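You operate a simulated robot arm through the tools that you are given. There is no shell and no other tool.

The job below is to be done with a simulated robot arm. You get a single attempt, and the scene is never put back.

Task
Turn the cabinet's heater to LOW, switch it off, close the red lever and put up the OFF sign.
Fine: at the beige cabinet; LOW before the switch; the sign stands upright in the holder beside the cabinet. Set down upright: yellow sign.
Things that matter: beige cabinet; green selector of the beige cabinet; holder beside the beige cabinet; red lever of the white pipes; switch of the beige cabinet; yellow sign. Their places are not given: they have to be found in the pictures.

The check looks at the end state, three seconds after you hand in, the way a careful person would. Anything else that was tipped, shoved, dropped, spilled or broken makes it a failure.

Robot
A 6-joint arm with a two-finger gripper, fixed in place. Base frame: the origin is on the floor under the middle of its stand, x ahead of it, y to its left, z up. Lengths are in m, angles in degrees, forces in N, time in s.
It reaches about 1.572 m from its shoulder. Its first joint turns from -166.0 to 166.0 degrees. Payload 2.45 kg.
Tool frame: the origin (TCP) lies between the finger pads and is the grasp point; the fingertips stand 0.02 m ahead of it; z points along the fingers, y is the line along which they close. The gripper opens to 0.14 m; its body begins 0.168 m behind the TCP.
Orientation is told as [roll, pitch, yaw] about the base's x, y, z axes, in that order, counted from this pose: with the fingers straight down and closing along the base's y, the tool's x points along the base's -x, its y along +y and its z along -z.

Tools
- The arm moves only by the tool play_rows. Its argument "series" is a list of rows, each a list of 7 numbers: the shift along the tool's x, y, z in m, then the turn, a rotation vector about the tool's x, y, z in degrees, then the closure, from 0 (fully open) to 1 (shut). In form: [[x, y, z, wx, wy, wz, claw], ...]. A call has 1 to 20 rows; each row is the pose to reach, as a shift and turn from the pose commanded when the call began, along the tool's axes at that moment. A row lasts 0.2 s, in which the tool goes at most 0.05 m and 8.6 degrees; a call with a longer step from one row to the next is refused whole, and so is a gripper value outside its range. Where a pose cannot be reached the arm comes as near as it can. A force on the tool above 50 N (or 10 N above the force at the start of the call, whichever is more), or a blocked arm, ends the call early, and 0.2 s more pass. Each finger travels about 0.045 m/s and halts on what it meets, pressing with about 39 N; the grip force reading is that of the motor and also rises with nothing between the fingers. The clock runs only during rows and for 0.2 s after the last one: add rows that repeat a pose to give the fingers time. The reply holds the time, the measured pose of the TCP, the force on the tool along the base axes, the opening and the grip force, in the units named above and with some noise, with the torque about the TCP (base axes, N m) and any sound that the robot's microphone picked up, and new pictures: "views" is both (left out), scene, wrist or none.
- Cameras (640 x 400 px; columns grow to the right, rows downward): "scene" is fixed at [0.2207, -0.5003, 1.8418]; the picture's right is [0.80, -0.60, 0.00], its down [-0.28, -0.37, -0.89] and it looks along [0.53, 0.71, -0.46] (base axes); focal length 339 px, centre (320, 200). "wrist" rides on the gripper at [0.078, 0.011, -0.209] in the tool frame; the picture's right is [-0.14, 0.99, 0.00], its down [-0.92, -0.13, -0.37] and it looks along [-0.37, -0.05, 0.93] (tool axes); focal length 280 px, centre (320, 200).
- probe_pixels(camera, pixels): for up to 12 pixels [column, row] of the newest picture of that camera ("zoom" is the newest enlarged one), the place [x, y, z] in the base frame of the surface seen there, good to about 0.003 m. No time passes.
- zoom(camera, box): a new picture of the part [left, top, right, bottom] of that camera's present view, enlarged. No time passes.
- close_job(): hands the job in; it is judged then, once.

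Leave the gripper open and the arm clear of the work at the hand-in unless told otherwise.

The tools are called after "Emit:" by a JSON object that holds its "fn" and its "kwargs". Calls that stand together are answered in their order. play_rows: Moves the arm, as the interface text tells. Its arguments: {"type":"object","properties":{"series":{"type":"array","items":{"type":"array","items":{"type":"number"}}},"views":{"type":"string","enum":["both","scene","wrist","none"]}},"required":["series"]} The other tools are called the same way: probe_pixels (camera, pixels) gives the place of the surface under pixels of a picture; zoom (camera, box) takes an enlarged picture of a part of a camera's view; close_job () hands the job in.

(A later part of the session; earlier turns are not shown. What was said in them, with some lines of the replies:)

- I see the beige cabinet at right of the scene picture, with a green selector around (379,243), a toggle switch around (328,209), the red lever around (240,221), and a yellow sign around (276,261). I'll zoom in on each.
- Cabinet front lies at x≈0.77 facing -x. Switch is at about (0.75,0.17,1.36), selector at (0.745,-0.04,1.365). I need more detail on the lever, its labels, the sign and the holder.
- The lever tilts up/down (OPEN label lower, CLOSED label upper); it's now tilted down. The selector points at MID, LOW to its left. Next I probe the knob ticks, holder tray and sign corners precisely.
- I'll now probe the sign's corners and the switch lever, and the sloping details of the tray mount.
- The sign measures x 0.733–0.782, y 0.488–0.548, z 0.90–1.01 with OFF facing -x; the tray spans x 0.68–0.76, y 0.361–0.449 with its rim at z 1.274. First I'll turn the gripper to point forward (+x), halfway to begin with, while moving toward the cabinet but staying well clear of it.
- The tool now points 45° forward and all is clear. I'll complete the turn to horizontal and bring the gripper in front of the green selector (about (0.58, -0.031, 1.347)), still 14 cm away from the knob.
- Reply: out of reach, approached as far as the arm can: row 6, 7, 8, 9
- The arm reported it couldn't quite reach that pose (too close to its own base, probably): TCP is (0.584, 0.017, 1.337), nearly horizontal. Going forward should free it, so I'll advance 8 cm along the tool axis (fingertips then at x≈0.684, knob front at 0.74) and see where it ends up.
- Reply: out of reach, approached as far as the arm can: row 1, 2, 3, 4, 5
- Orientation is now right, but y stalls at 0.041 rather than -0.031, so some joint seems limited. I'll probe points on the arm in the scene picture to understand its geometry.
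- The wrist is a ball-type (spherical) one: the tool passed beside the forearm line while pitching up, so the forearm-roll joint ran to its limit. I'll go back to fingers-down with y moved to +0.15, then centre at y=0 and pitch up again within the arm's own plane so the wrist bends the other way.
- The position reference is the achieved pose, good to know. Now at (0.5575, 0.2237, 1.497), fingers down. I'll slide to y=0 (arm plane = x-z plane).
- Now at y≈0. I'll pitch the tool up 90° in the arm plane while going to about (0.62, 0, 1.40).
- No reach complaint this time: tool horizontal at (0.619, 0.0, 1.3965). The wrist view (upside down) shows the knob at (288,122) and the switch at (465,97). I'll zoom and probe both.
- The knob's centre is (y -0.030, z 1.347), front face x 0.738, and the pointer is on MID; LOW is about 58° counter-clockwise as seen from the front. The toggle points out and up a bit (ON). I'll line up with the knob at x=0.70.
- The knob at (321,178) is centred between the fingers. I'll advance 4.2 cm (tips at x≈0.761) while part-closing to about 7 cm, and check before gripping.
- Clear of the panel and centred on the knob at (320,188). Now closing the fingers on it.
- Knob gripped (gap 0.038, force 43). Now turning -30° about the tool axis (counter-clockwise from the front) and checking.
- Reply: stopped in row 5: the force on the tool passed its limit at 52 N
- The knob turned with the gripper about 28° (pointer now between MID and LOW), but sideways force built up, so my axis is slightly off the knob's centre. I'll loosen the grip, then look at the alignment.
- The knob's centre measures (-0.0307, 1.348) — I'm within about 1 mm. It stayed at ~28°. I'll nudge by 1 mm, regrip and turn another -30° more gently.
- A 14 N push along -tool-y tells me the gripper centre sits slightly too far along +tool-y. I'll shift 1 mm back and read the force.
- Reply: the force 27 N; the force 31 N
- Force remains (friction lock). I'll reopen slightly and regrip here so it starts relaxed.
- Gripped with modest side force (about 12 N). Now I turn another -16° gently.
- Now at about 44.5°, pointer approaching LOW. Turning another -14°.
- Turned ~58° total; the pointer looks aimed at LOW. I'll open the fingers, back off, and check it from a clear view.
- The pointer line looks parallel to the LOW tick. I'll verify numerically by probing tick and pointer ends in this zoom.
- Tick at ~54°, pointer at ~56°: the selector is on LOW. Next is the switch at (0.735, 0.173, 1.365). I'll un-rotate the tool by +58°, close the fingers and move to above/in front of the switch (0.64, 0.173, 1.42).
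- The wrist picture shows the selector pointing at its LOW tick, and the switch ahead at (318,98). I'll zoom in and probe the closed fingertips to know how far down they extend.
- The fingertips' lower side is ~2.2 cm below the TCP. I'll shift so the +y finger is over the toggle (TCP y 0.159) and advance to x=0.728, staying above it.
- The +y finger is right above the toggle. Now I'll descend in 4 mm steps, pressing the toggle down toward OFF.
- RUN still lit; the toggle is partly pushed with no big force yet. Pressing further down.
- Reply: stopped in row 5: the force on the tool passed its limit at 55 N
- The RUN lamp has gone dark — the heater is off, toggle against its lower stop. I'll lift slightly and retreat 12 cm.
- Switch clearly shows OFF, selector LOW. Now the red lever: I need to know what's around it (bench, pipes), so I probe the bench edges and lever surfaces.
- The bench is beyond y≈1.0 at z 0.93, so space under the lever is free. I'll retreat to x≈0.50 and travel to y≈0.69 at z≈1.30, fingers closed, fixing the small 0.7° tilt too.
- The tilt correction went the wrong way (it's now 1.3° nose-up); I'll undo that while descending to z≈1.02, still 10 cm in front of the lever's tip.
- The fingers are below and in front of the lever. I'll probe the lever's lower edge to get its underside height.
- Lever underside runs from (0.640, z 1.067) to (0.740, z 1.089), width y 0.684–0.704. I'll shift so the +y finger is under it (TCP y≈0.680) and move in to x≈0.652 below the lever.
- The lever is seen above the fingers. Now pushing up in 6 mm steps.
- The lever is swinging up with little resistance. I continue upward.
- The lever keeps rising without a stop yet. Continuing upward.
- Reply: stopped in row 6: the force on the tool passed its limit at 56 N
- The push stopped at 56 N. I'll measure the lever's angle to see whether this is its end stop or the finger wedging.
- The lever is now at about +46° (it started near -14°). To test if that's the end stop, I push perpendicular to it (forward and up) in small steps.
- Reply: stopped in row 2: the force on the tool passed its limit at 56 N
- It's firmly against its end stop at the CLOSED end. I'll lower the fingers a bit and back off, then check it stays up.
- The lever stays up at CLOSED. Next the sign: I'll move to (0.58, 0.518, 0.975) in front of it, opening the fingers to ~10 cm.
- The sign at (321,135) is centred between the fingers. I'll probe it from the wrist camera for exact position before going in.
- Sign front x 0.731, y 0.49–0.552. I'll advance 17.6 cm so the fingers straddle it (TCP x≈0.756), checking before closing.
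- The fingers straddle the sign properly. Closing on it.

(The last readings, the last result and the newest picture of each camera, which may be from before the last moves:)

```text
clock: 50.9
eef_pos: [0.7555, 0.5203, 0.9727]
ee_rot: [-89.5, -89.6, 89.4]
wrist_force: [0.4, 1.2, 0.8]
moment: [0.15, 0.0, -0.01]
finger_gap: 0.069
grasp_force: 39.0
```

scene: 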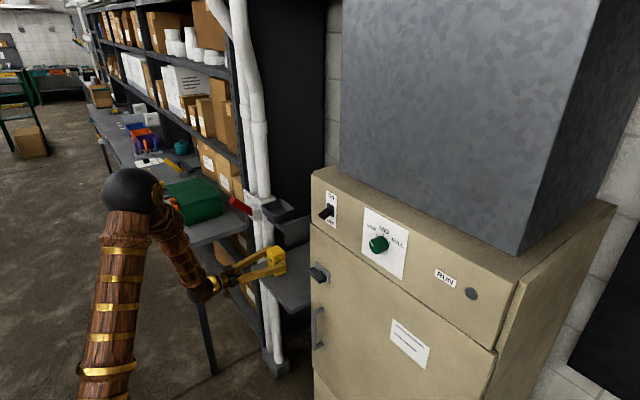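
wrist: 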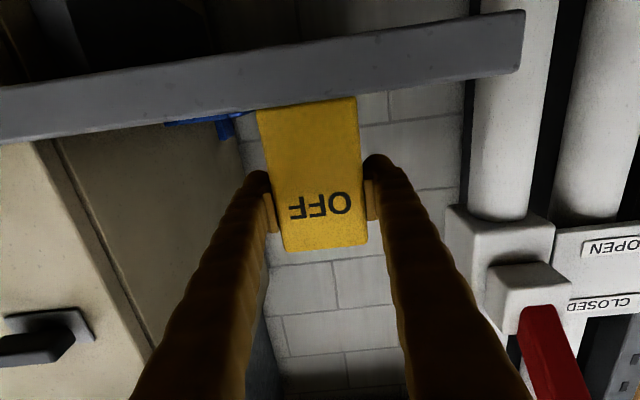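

Held: gap 0.069, grip 39 N. Lifting 3 cm to check the hold.

Emit:
{"fn": "play_rows", "kwargs": {"series": [[-0.006, 0, 0, 0, 0, 0, 0.65], [-0.014, 0, 0, 0, 0, 0, 0.65], [-0.022, 0, 0, 0, 0, 0, 0.65], [-0.03, 0, 0, 0, 0, 0, 0.65], [-0.03, 0, 0, 0, 0, 0, 0.65]]}}

Emit:
{"fn": "zoom", "kwargs": {"camera": "scene", "box": [190, 210, 330, 310]}}

```text
clock: 52.0
eef_pos: [0.7558, 0.5206, 1.0034]
ee_rot: [-86.1, -89.6, 86.0]
wrist_force: [0.6, -0.5, -1.0]
moment: [-0.02, 0.03, 0.02]
finger_gap: 0.069
grasp_force: 38.6
```

scene: 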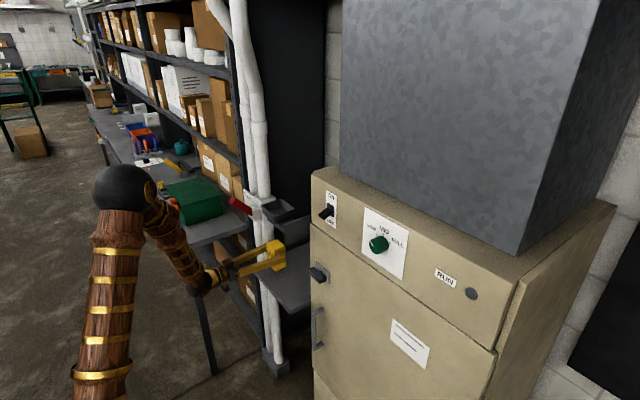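
wrist: 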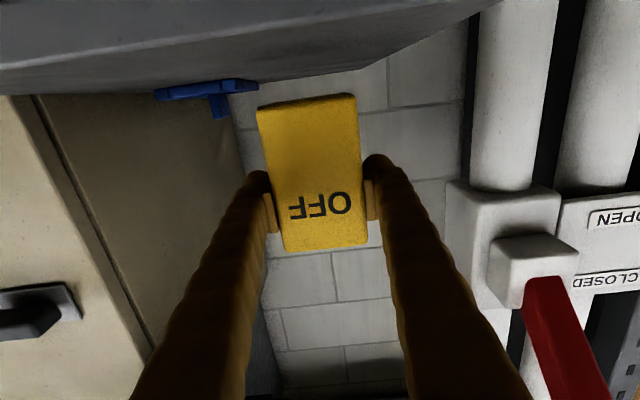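

```text
4.00 times, centred on (260, 260) of scene
```

zoom: 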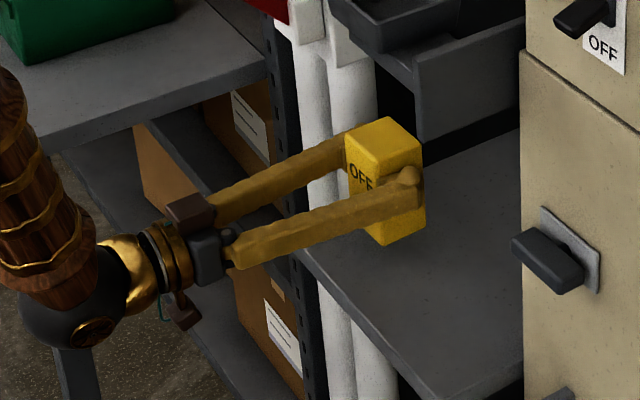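

The sign hangs securely and upright. I'll pull it back to x≈0.60, then raise to z≈1.40 well in front of the tray, then shift to y≈0.405.

Emit:
{"fn": "play_rows", "kwargs": {"series": [[-0.005, 0, -0.03, 0, 0, 0, 0.65], [-0.005, 0, -0.07, 0, 0, 0, 0.65], [-0.005, 0, -0.11, 0, 0, 0, 0.65], [-0.01, 0, -0.145, 0, 0, 0, 0.65], [-0.04, 0, -0.156, 0, 0, 0, 0.65], [-0.08, 0, -0.156, 0, 0, 0, 0.65], [-0.12, 0, -0.156, 0, 0, 0, 0.65], [-0.16, 0, -0.156, 0, 0, 0, 0.65], [-0.2, 0, -0.156, 0, 0, 0, 0.65], [-0.24, 0, -0.156, 0, 0, 0, 0.65], [-0.28, 0, -0.156, 0, 0, 0, 0.65], [-0.32, 0, -0.156, 0, 0, 0, 0.65], [-0.36, 0, -0.156, 0, 0, 0, 0.65], [-0.395, -0.01, -0.156, 0, 0, 0, 0.65], [-0.397, -0.04, -0.156, 0, 0, 0, 0.65], [-0.397, -0.08, -0.156, 0, 0, 0, 0.65], [-0.397, -0.1155, -0.156, 0, 0, 0, 0.65], [-0.397, -0.1155, -0.156, 0, 0, 0, 0.65]]}}

Emit:
{"fn": "zoom", "kwargs": {"camera": "scene", "box": [200, 150, 340, 250]}}

```text
clock: 55.9
eef_pos: [0.5988, 0.408, 1.403]
ee_rot: [-86.1, -89.6, 86.0]
wrist_force: [0.1, 0.5, -2.0]
moment: [0.0, -0.01, -0.02]
finger_gap: 0.0689
grasp_force: 39.1
```

scene: 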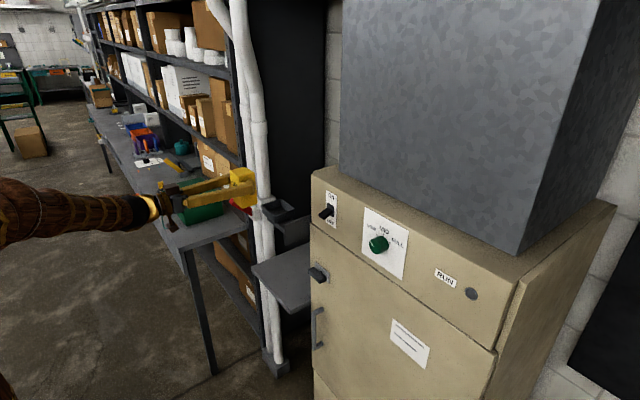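
wrist: 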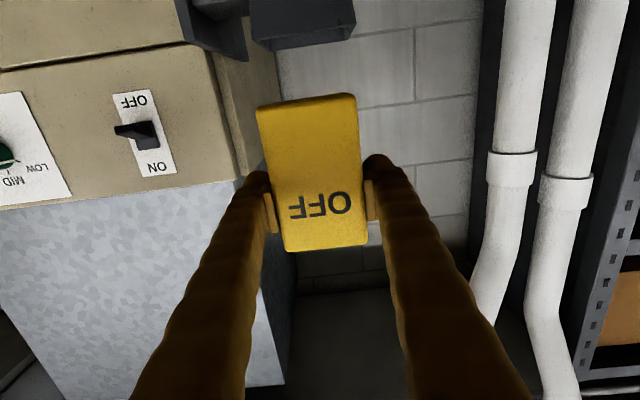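

```text
4.00 times, centred on (270, 200) of scene
```

zoom: 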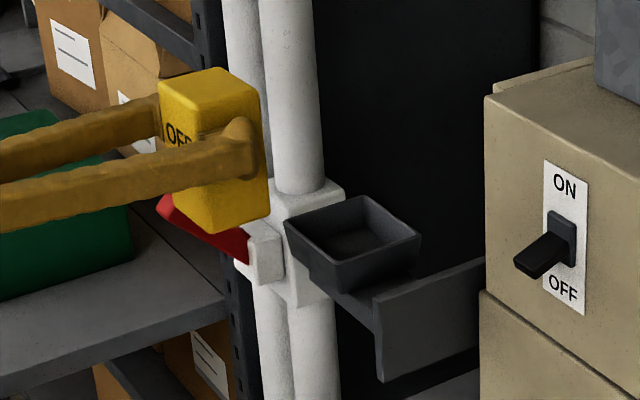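

The sign is raised and clear. I probe the tray's rim corners and floor in this zoom, and the sign's edges.

Emit:
{"fn": "probe_pixels", "kwargs": {"camera": "zoom", "pixels": [[287, 223], [362, 199], [418, 238], [345, 266], [297, 223], [362, 207], [407, 237], [346, 257], [358, 238], [345, 245], [365, 245], [330, 240]]}}

Emit:
{"fn": "probe_pixels", "kwargs": {"camera": "zoom", "pixels": [[210, 228], [178, 205], [265, 212], [200, 120], [160, 88], [215, 72], [258, 100], [206, 110], [240, 160], [266, 200], [250, 220], [190, 180]]}}

```text
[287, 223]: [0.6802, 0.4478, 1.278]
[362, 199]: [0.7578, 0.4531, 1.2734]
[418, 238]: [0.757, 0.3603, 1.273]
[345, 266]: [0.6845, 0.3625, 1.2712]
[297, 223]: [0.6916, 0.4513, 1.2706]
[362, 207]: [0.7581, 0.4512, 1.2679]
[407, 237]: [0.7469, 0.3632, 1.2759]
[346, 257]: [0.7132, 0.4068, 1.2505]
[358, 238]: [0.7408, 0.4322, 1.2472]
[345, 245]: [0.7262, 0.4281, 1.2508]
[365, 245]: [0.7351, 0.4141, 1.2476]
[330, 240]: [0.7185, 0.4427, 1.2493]
```

```text
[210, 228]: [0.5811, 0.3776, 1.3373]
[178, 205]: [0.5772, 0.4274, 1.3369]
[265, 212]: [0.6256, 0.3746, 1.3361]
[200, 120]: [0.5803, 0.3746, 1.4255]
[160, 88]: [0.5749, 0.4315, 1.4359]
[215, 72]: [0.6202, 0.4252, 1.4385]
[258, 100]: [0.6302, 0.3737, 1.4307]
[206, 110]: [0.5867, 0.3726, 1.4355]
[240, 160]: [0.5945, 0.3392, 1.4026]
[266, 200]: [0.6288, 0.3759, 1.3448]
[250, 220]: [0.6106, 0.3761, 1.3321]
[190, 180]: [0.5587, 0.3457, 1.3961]
```

Tray rim outer: x 0.680–0.759, y 0.361–0.453, floor z≈1.249 — centre about (0.7195, 0.4065). The fit is snug, so I'll measure the sign and the tray more carefully.

Emit:
{"fn": "zoom", "kwargs": {"camera": "scene", "box": [225, 160, 275, 215]}}

Emit:
{"fn": "probe_pixels", "kwargs": {"camera": "wrist", "pixels": [[270, 130], [290, 130], [330, 130], [350, 130], [300, 180], [340, 180], [295, 235], [330, 235], [355, 235], [262, 115], [352, 110], [362, 200]]}}

```text
7.27 times, centred on (250, 188) of scene
```

zoom: 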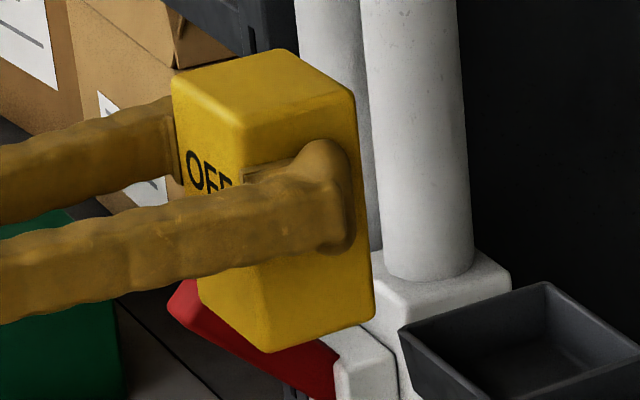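

```text
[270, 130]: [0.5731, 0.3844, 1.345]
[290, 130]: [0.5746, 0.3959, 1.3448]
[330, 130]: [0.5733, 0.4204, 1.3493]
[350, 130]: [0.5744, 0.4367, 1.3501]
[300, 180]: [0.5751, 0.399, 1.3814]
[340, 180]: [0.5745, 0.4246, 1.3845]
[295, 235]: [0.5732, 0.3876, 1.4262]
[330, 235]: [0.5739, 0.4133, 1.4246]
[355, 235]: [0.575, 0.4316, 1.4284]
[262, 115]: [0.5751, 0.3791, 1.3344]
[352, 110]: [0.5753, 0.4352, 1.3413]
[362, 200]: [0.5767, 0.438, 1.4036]
```

Emit:
{"fn": "probe_pixels", "kwargs": {"camera": "zoom", "pixels": [[370, 300], [366, 260], [352, 110], [372, 312], [280, 52], [350, 95], [265, 349], [200, 295], [245, 130], [173, 80], [178, 70], [260, 60]]}}

Emit:
{"fn": "zoom", "kwargs": {"camera": "scene", "box": [265, 193, 315, 228]}}

```text
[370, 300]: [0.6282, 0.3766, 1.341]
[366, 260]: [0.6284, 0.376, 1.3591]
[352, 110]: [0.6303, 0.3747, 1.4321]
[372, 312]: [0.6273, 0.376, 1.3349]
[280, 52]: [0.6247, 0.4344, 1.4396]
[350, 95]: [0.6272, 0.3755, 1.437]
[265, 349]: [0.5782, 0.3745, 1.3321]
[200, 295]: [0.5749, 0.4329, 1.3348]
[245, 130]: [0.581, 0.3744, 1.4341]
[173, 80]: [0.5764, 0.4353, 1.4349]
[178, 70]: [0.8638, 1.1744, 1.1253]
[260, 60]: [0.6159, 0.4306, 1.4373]
```

```text
11.43 times, centred on (290, 210) of scene
```

zoom: 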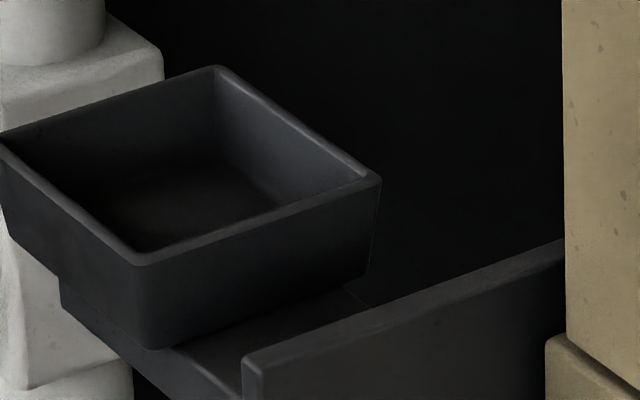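

Sign is 55 mm deep × ~67 mm wide × 110 mm tall; its centre is 3 mm ahead of the TCP, bottom 74 mm below. Now I probe the tray's inner floor edges.

Emit:
{"fn": "probe_pixels", "kwargs": {"camera": "zoom", "pixels": [[5, 138], [216, 69], [376, 180], [138, 260], [210, 180], [213, 165], [215, 150], [217, 120], [250, 190], [280, 190], [120, 215], [160, 240]]}}

Emit:
{"fn": "probe_pixels", "kwargs": {"camera": "zoom", "pixels": [[140, 250], [220, 80], [360, 182], [20, 143], [100, 200], [80, 190], [100, 170], [270, 200], [290, 180], [150, 180], [180, 200], [300, 195]]}}

```text
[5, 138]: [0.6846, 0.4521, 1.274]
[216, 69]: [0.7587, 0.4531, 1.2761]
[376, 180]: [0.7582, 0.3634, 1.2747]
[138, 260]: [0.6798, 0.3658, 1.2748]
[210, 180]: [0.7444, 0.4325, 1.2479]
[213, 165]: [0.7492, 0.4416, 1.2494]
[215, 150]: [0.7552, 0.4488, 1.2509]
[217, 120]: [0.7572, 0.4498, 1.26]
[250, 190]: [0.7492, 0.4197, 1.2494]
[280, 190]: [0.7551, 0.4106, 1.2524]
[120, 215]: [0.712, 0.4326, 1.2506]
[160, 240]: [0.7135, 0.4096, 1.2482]
```

```text
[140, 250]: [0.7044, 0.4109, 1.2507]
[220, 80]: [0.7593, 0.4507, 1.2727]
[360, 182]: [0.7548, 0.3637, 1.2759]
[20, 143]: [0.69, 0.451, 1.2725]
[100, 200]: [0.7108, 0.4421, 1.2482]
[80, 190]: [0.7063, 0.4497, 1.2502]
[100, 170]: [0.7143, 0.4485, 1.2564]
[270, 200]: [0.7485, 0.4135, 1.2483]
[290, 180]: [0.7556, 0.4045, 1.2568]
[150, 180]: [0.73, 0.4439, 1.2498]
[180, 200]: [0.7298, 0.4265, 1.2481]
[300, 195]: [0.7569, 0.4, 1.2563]
```

Inner tray: x 0.684–0.756, y 0.3645–0.4495, floor 1.249, centre (0.720, 0.407), leaving ~8 mm margins. I move forward 11.8 cm above it and check alignment.

Emit:
{"fn": "play_rows", "kwargs": {"series": [[0, 0, 0.03, 0, 0, 0, 0.65], [0, -0.001, 0.06, 0, 0, 0, 0.65], [0, -0.001, 0.09, 0, 0, 0, 0.65], [0, -0.001, 0.118, 0, 0, 0, 0.65], [0, -0.001, 0.118, 0, 0, 0, 0.65]]}}

Emit:
{"fn": "zoom", "kwargs": {"camera": "scene", "box": [245, 155, 325, 235]}}

```text
clock: 57.0
eef_pos: [0.7161, 0.4059, 1.4032]
ee_rot: [-90.6, -89.8, 90.5]
wrist_force: [0.3, -0.3, -1.9]
moment: [-0.02, -0.02, -0.02]
finger_gap: 0.0691
grasp_force: 38.7
```

scene: 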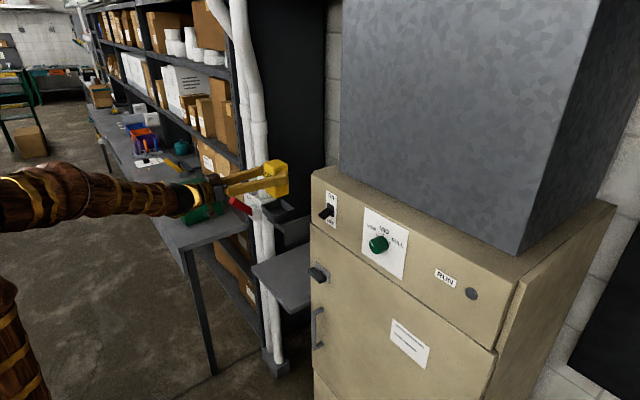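
wrist: 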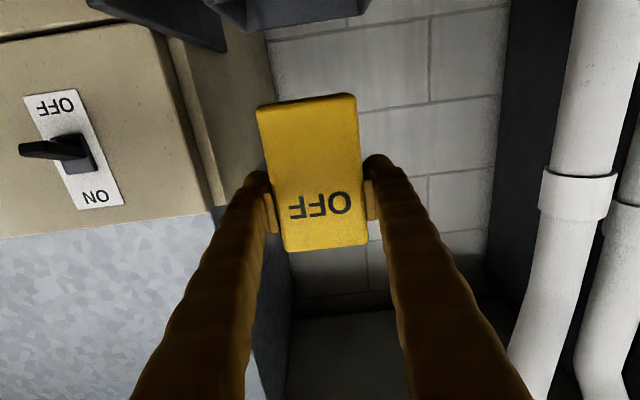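

```text
5.00 times, centred on (285, 195) of scene
```

zoom: 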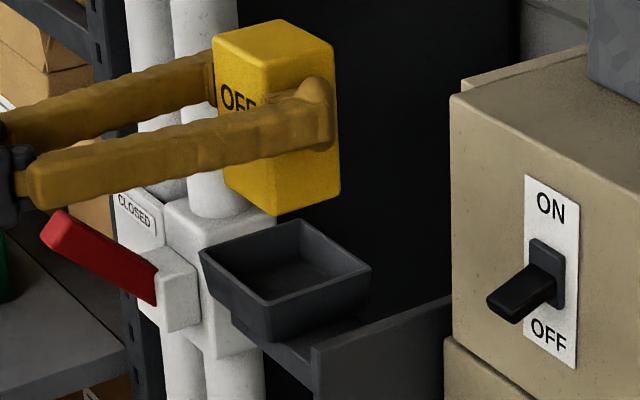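

Emit:
{"fn": "probe_pixels", "kwargs": {"camera": "zoom", "pixels": [[272, 205], [338, 185], [330, 170], [230, 170], [270, 190], [224, 160], [275, 212], [203, 252], [298, 224], [368, 268], [268, 298], [337, 195]]}}

Emit:
{"fn": "probe_pixels", "kwargs": {"camera": "wrist", "pixels": [[290, 130], [330, 130], [300, 180], [340, 180], [262, 118], [353, 112], [310, 240]]}}

```text
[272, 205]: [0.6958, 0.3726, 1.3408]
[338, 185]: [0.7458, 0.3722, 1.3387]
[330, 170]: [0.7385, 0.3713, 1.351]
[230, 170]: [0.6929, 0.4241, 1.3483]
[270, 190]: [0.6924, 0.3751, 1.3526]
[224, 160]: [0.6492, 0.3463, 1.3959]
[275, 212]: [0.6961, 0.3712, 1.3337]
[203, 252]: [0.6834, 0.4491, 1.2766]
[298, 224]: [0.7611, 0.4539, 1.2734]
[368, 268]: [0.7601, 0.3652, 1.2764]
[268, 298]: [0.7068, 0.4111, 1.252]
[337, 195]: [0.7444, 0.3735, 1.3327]
```

```text
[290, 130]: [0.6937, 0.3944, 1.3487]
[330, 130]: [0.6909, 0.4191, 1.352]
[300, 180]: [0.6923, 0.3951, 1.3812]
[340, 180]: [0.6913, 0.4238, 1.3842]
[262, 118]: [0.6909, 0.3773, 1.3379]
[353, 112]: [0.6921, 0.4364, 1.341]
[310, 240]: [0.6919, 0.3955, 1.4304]
```

Alignment is good (sign x 0.692–0.747, y 0.3725–0.440 within the tray's opening). Lowering 7.4 cm first.

Emit:
{"fn": "play_rows", "kwargs": {"series": [[0.02, 0, 0, 0, 0, 0, 0.65], [0.04, 0, 0, 0, 0, 0, 0.65], [0.055, 0, 0, 0, 0, 0, 0.65], [0.065, 0, 0, 0, 0, 0, 0.65], [0.071, 0, 0, 0, 0, 0, 0.65], [0.074, 0, 0, 0, 0, 0, 0.65], [0.074, 0, 0, 0, 0, 0, 0.65]]}}

Emit:
{"fn": "zoom", "kwargs": {"camera": "scene", "box": [245, 155, 325, 235]}}

```text
clock: 58.6
eef_pos: [0.717, 0.4034, 1.3294]
ee_rot: [-87.8, -89.6, 87.7]
wrist_force: [-1.0, 0.0, -1.4]
moment: [-0.01, -0.01, 0.01]
finger_gap: 0.0689
grasp_force: 39.3
```

scene: 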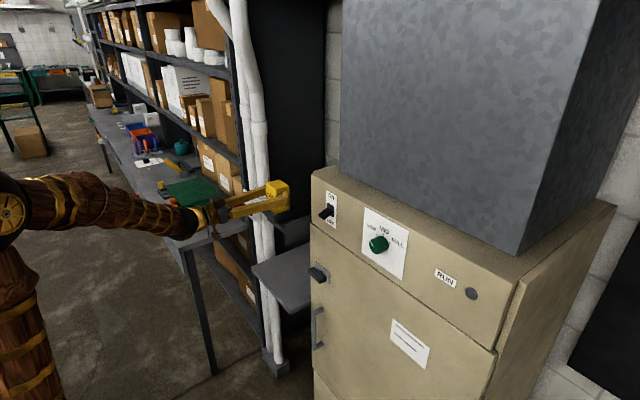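
wrist: 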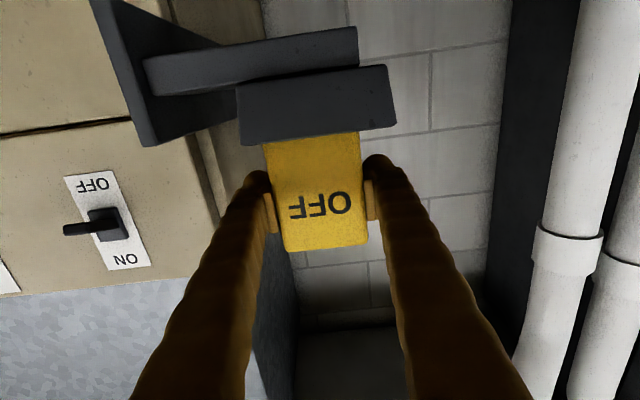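

```text
5.00 times, centred on (285, 195) of scene
```

zoom: 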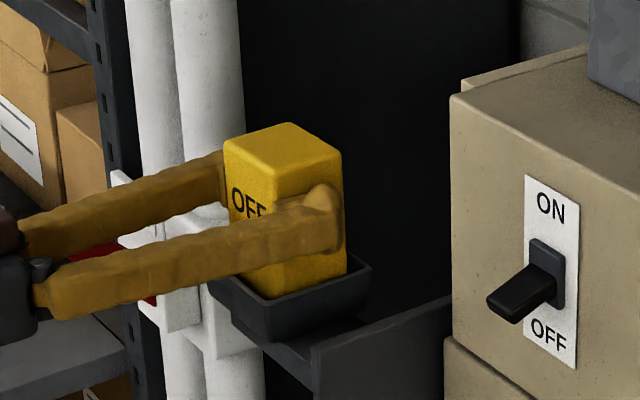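

The sign is in the tray opening, no contact force. Lowering the last few millimetres slowly.

Emit:
{"fn": "play_rows", "kwargs": {"series": [[0.0015, 0, 0, 0, 0, 0, 0.65], [0.003, 0, 0, 0, 0, 0, 0.65], [0.0045, 0, 0, 0, 0, 0, 0.65], [0.006, 0, 0, 0, 0, 0, 0.65]], "views": "none"}}

```text
clock: 59.6
eef_pos: [0.7184, 0.404, 1.3226]
ee_rot: [-96.1, -89.8, 96.0]
wrist_force: [-1.8, 0.4, 2.7]
moment: [0.16, 0.07, 0.06]
finger_gap: 0.0692
grasp_force: 39.3
```

Force went from -1.4 to +2.7 N: the sign touches the tray floor. I'll lower another 0.7 mm and then open the fingers gently.

Emit:
{"fn": "play_rows", "kwargs": {"series": [[0.0007, 0, 0, 0, 0, 0, 0.65], [0.0007, 0, 0, 0, 0, 0, 0.48], [0.0007, 0, 0, 0, 0, 0, 0.42], [0.0007, 0, 0, 0, 0, 0, 0.32], [0.0007, 0, 0, 0, 0, 0, 0.286], [0.0007, 0, 0, 0, 0, 0, 0.286], [0.0007, 0, 0, 0, 0, 0, 0.286]]}}

Emit:
{"fn": "zoom", "kwargs": {"camera": "scene", "box": [245, 155, 325, 235]}}

```text
clock: 61.2
eef_pos: [0.7175, 0.4049, 1.3218]
ee_rot: [-89.4, -89.6, 89.3]
wrist_force: [0.6, 0.1, 0.3]
moment: [0.01, 0.0, 0.01]
finger_gap: 0.0999
grasp_force: 0.1
```

scene: 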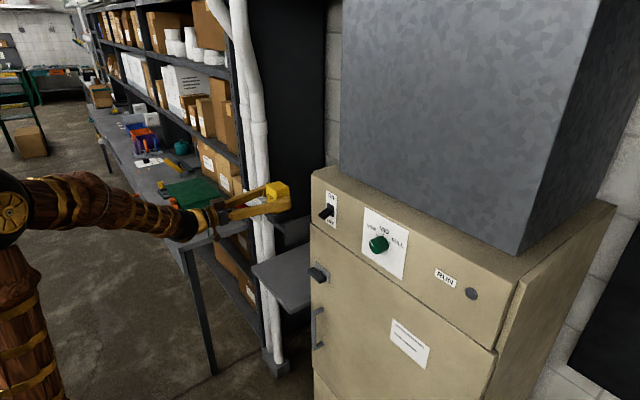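
wrist: 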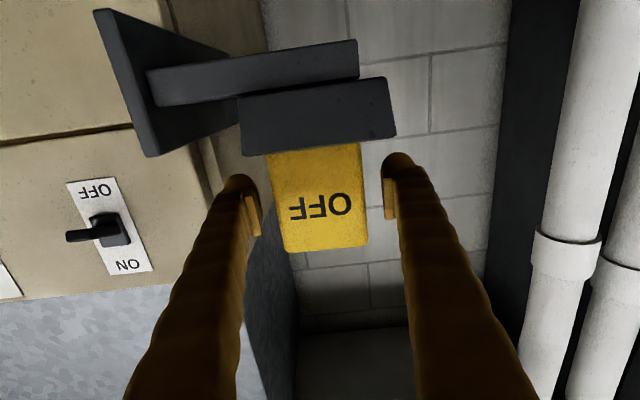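

```text
5.00 times, centred on (285, 195) of scene
```

zoom: 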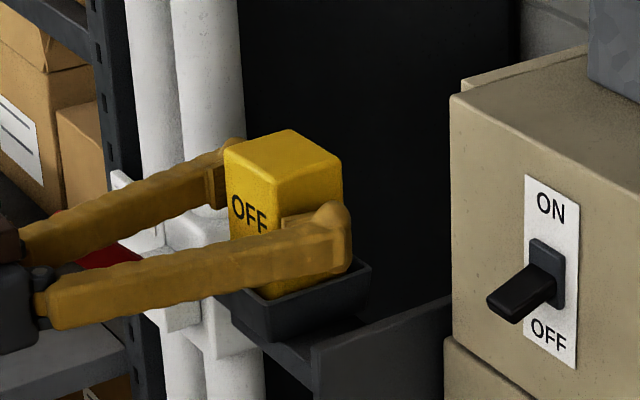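

The sign stands upright in the tray with fingers free on both sides. I back straight out 17 cm.

Emit:
{"fn": "play_rows", "kwargs": {"series": [[0, 0, -0.015, 0, 0, 0, 0.286], [0, 0, -0.035, 0, 0, 0, 0.286], [0, 0, -0.065, 0, 0, 0, 0.286], [0, 0, -0.1, 0, 0, 0, 0.286], [0, 0, -0.14, 0, 0, 0, 0.1], [0, 0, -0.175, 0, 0, 0, 0], [0, 0, -0.175, 0, 0, 0, 0]]}}

Emit:
{"fn": "zoom", "kwargs": {"camera": "scene", "box": [215, 155, 345, 245]}}

Emit:
{"fn": "zoom", "kwargs": {"camera": "scene", "box": [300, 170, 500, 310]}}

```text
clock: 62.9
eef_pos: [0.5431, 0.4058, 1.3228]
ee_rot: [-89.5, -89.6, 89.5]
wrist_force: [0.3, -0.6, -0.4]
moment: [-0.04, 0.01, -0.02]
finger_gap: 0.1398
grasp_force: 0.0
```

scene: 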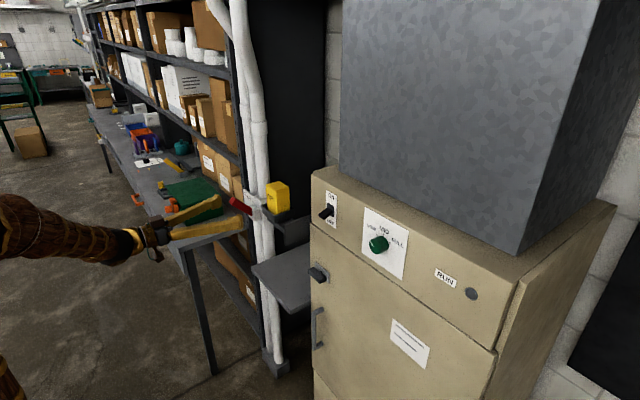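
wrist: 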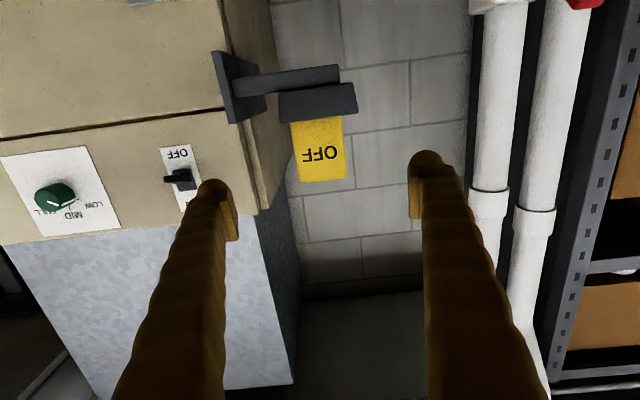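

```text
4.44 times, centred on (280, 200) of scene
```

zoom: 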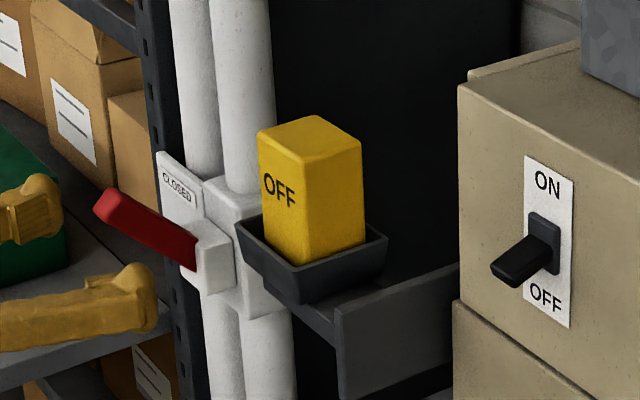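

```text
2.86 times, centred on (400, 240) of scene
```

zoom: 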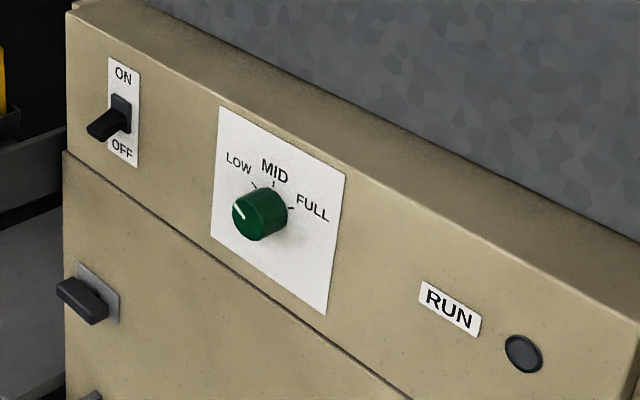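

Everything looks right: sign upright in the holder, switch OFF, RUN lamp dark, selector on LOW, lever up. I'll check that the lever hasn't sagged from its stop.

Emit:
{"fn": "zoom", "kwargs": {"camera": "scene", "box": [225, 180, 275, 225]}}

Emit:
{"fn": "probe_pixels", "kwargs": {"camera": "scene", "pixels": [[230.5, 202], [234, 205], [240, 208.5], [246, 212.5], [250, 215], [233, 198.5], [240, 203], [247, 207], [279, 185], [279, 205]]}}

```text
8.89 times, centred on (250, 202) of scene
```

zoom: 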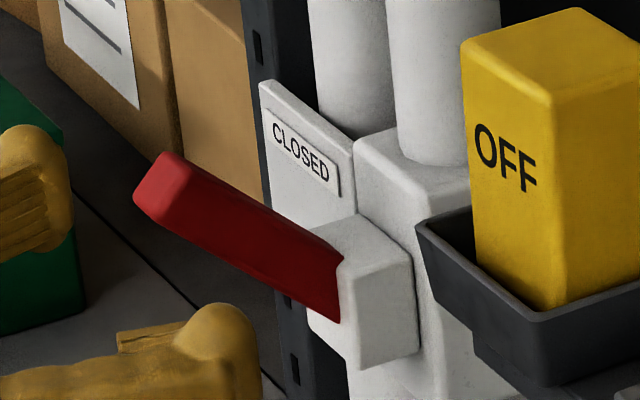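

```text
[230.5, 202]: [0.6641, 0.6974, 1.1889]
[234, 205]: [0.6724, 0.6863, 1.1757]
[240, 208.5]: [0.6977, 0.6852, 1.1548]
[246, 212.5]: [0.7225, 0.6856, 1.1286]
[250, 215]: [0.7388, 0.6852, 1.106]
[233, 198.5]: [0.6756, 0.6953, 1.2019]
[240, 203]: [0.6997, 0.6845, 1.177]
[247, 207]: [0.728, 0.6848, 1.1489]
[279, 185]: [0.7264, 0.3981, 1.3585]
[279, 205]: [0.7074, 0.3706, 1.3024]
```

The lever holds at ~45° against its CLOSED stop. I'll move the open gripper a bit further away (up and back) for clearance, then check once more.

Emit:
{"fn": "play_rows", "kwargs": {"series": [[-0.03, 0, -0.01, 0, 0, 0, 0], [-0.06, 0, -0.02, 0, 0, 0, 0], [-0.09, 0, -0.03, 0, 0, 0, 0], [-0.12, 0, -0.04, 0, 0, 0, 0], [-0.12, 0, -0.04, 0, 0, 0, 0]]}}

Emit:
{"fn": "zoom", "kwargs": {"camera": "scene", "box": [180, 150, 500, 320]}}

```text
clock: 64.0
eef_pos: [0.5022, 0.4063, 1.4429]
ee_rot: [-87.7, -89.6, 87.6]
wrist_force: [0.4, 0.1, -0.2]
moment: [0.0, -0.01, 0.01]
finger_gap: 0.1399
grasp_force: 0.1
```

scene: 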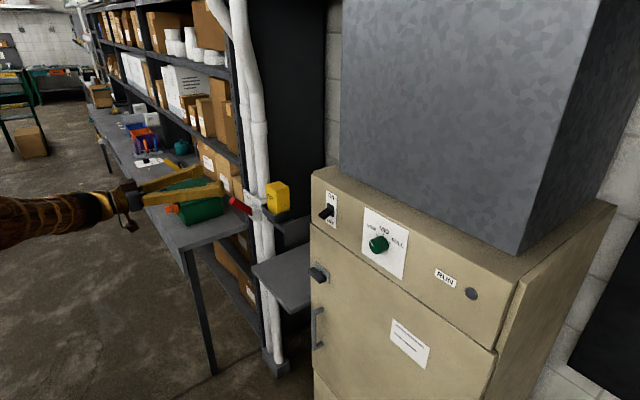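
wrist: 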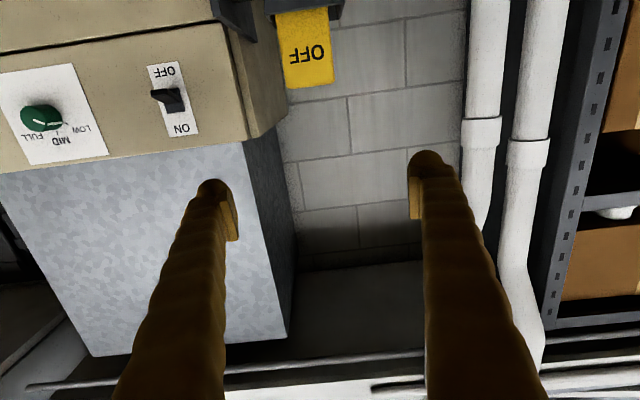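

```text
2.00 times, centred on (340, 235) of scene
```

zoom: 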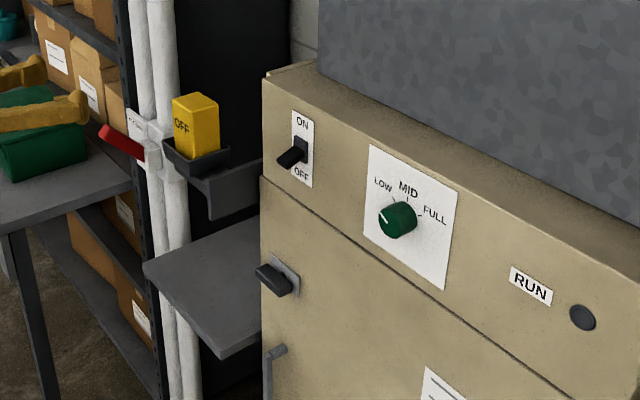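

All four parts are done: selector on LOW, switch OFF with the lamp dark, red lever at CLOSED, OFF sign upright in the holder. The gripper is open and the arm is clear. Handing in.

Emit:
{"fn": "close_job", "kwargs": {}}

```text
The job is handed in.
```

I finished all four parts of the job and handed it in; I don't have the check's result yet. My last pictures before handing in show:

- **Heater:** the green selector points at LOW, within a few degrees of the mark. I set it before touching the switch.
- **Switch:** it is at OFF and the RUN lamp is dark.
- **Red lever:** it is up against its stop on the CLOSED side and stayed there after I let go.
- **OFF sign:** it stands upright in the tray beside the cabinet, with the OFF side facing out.

The gripper is open and clear of the work. I saw nothing else tipped, shoved or dropped.
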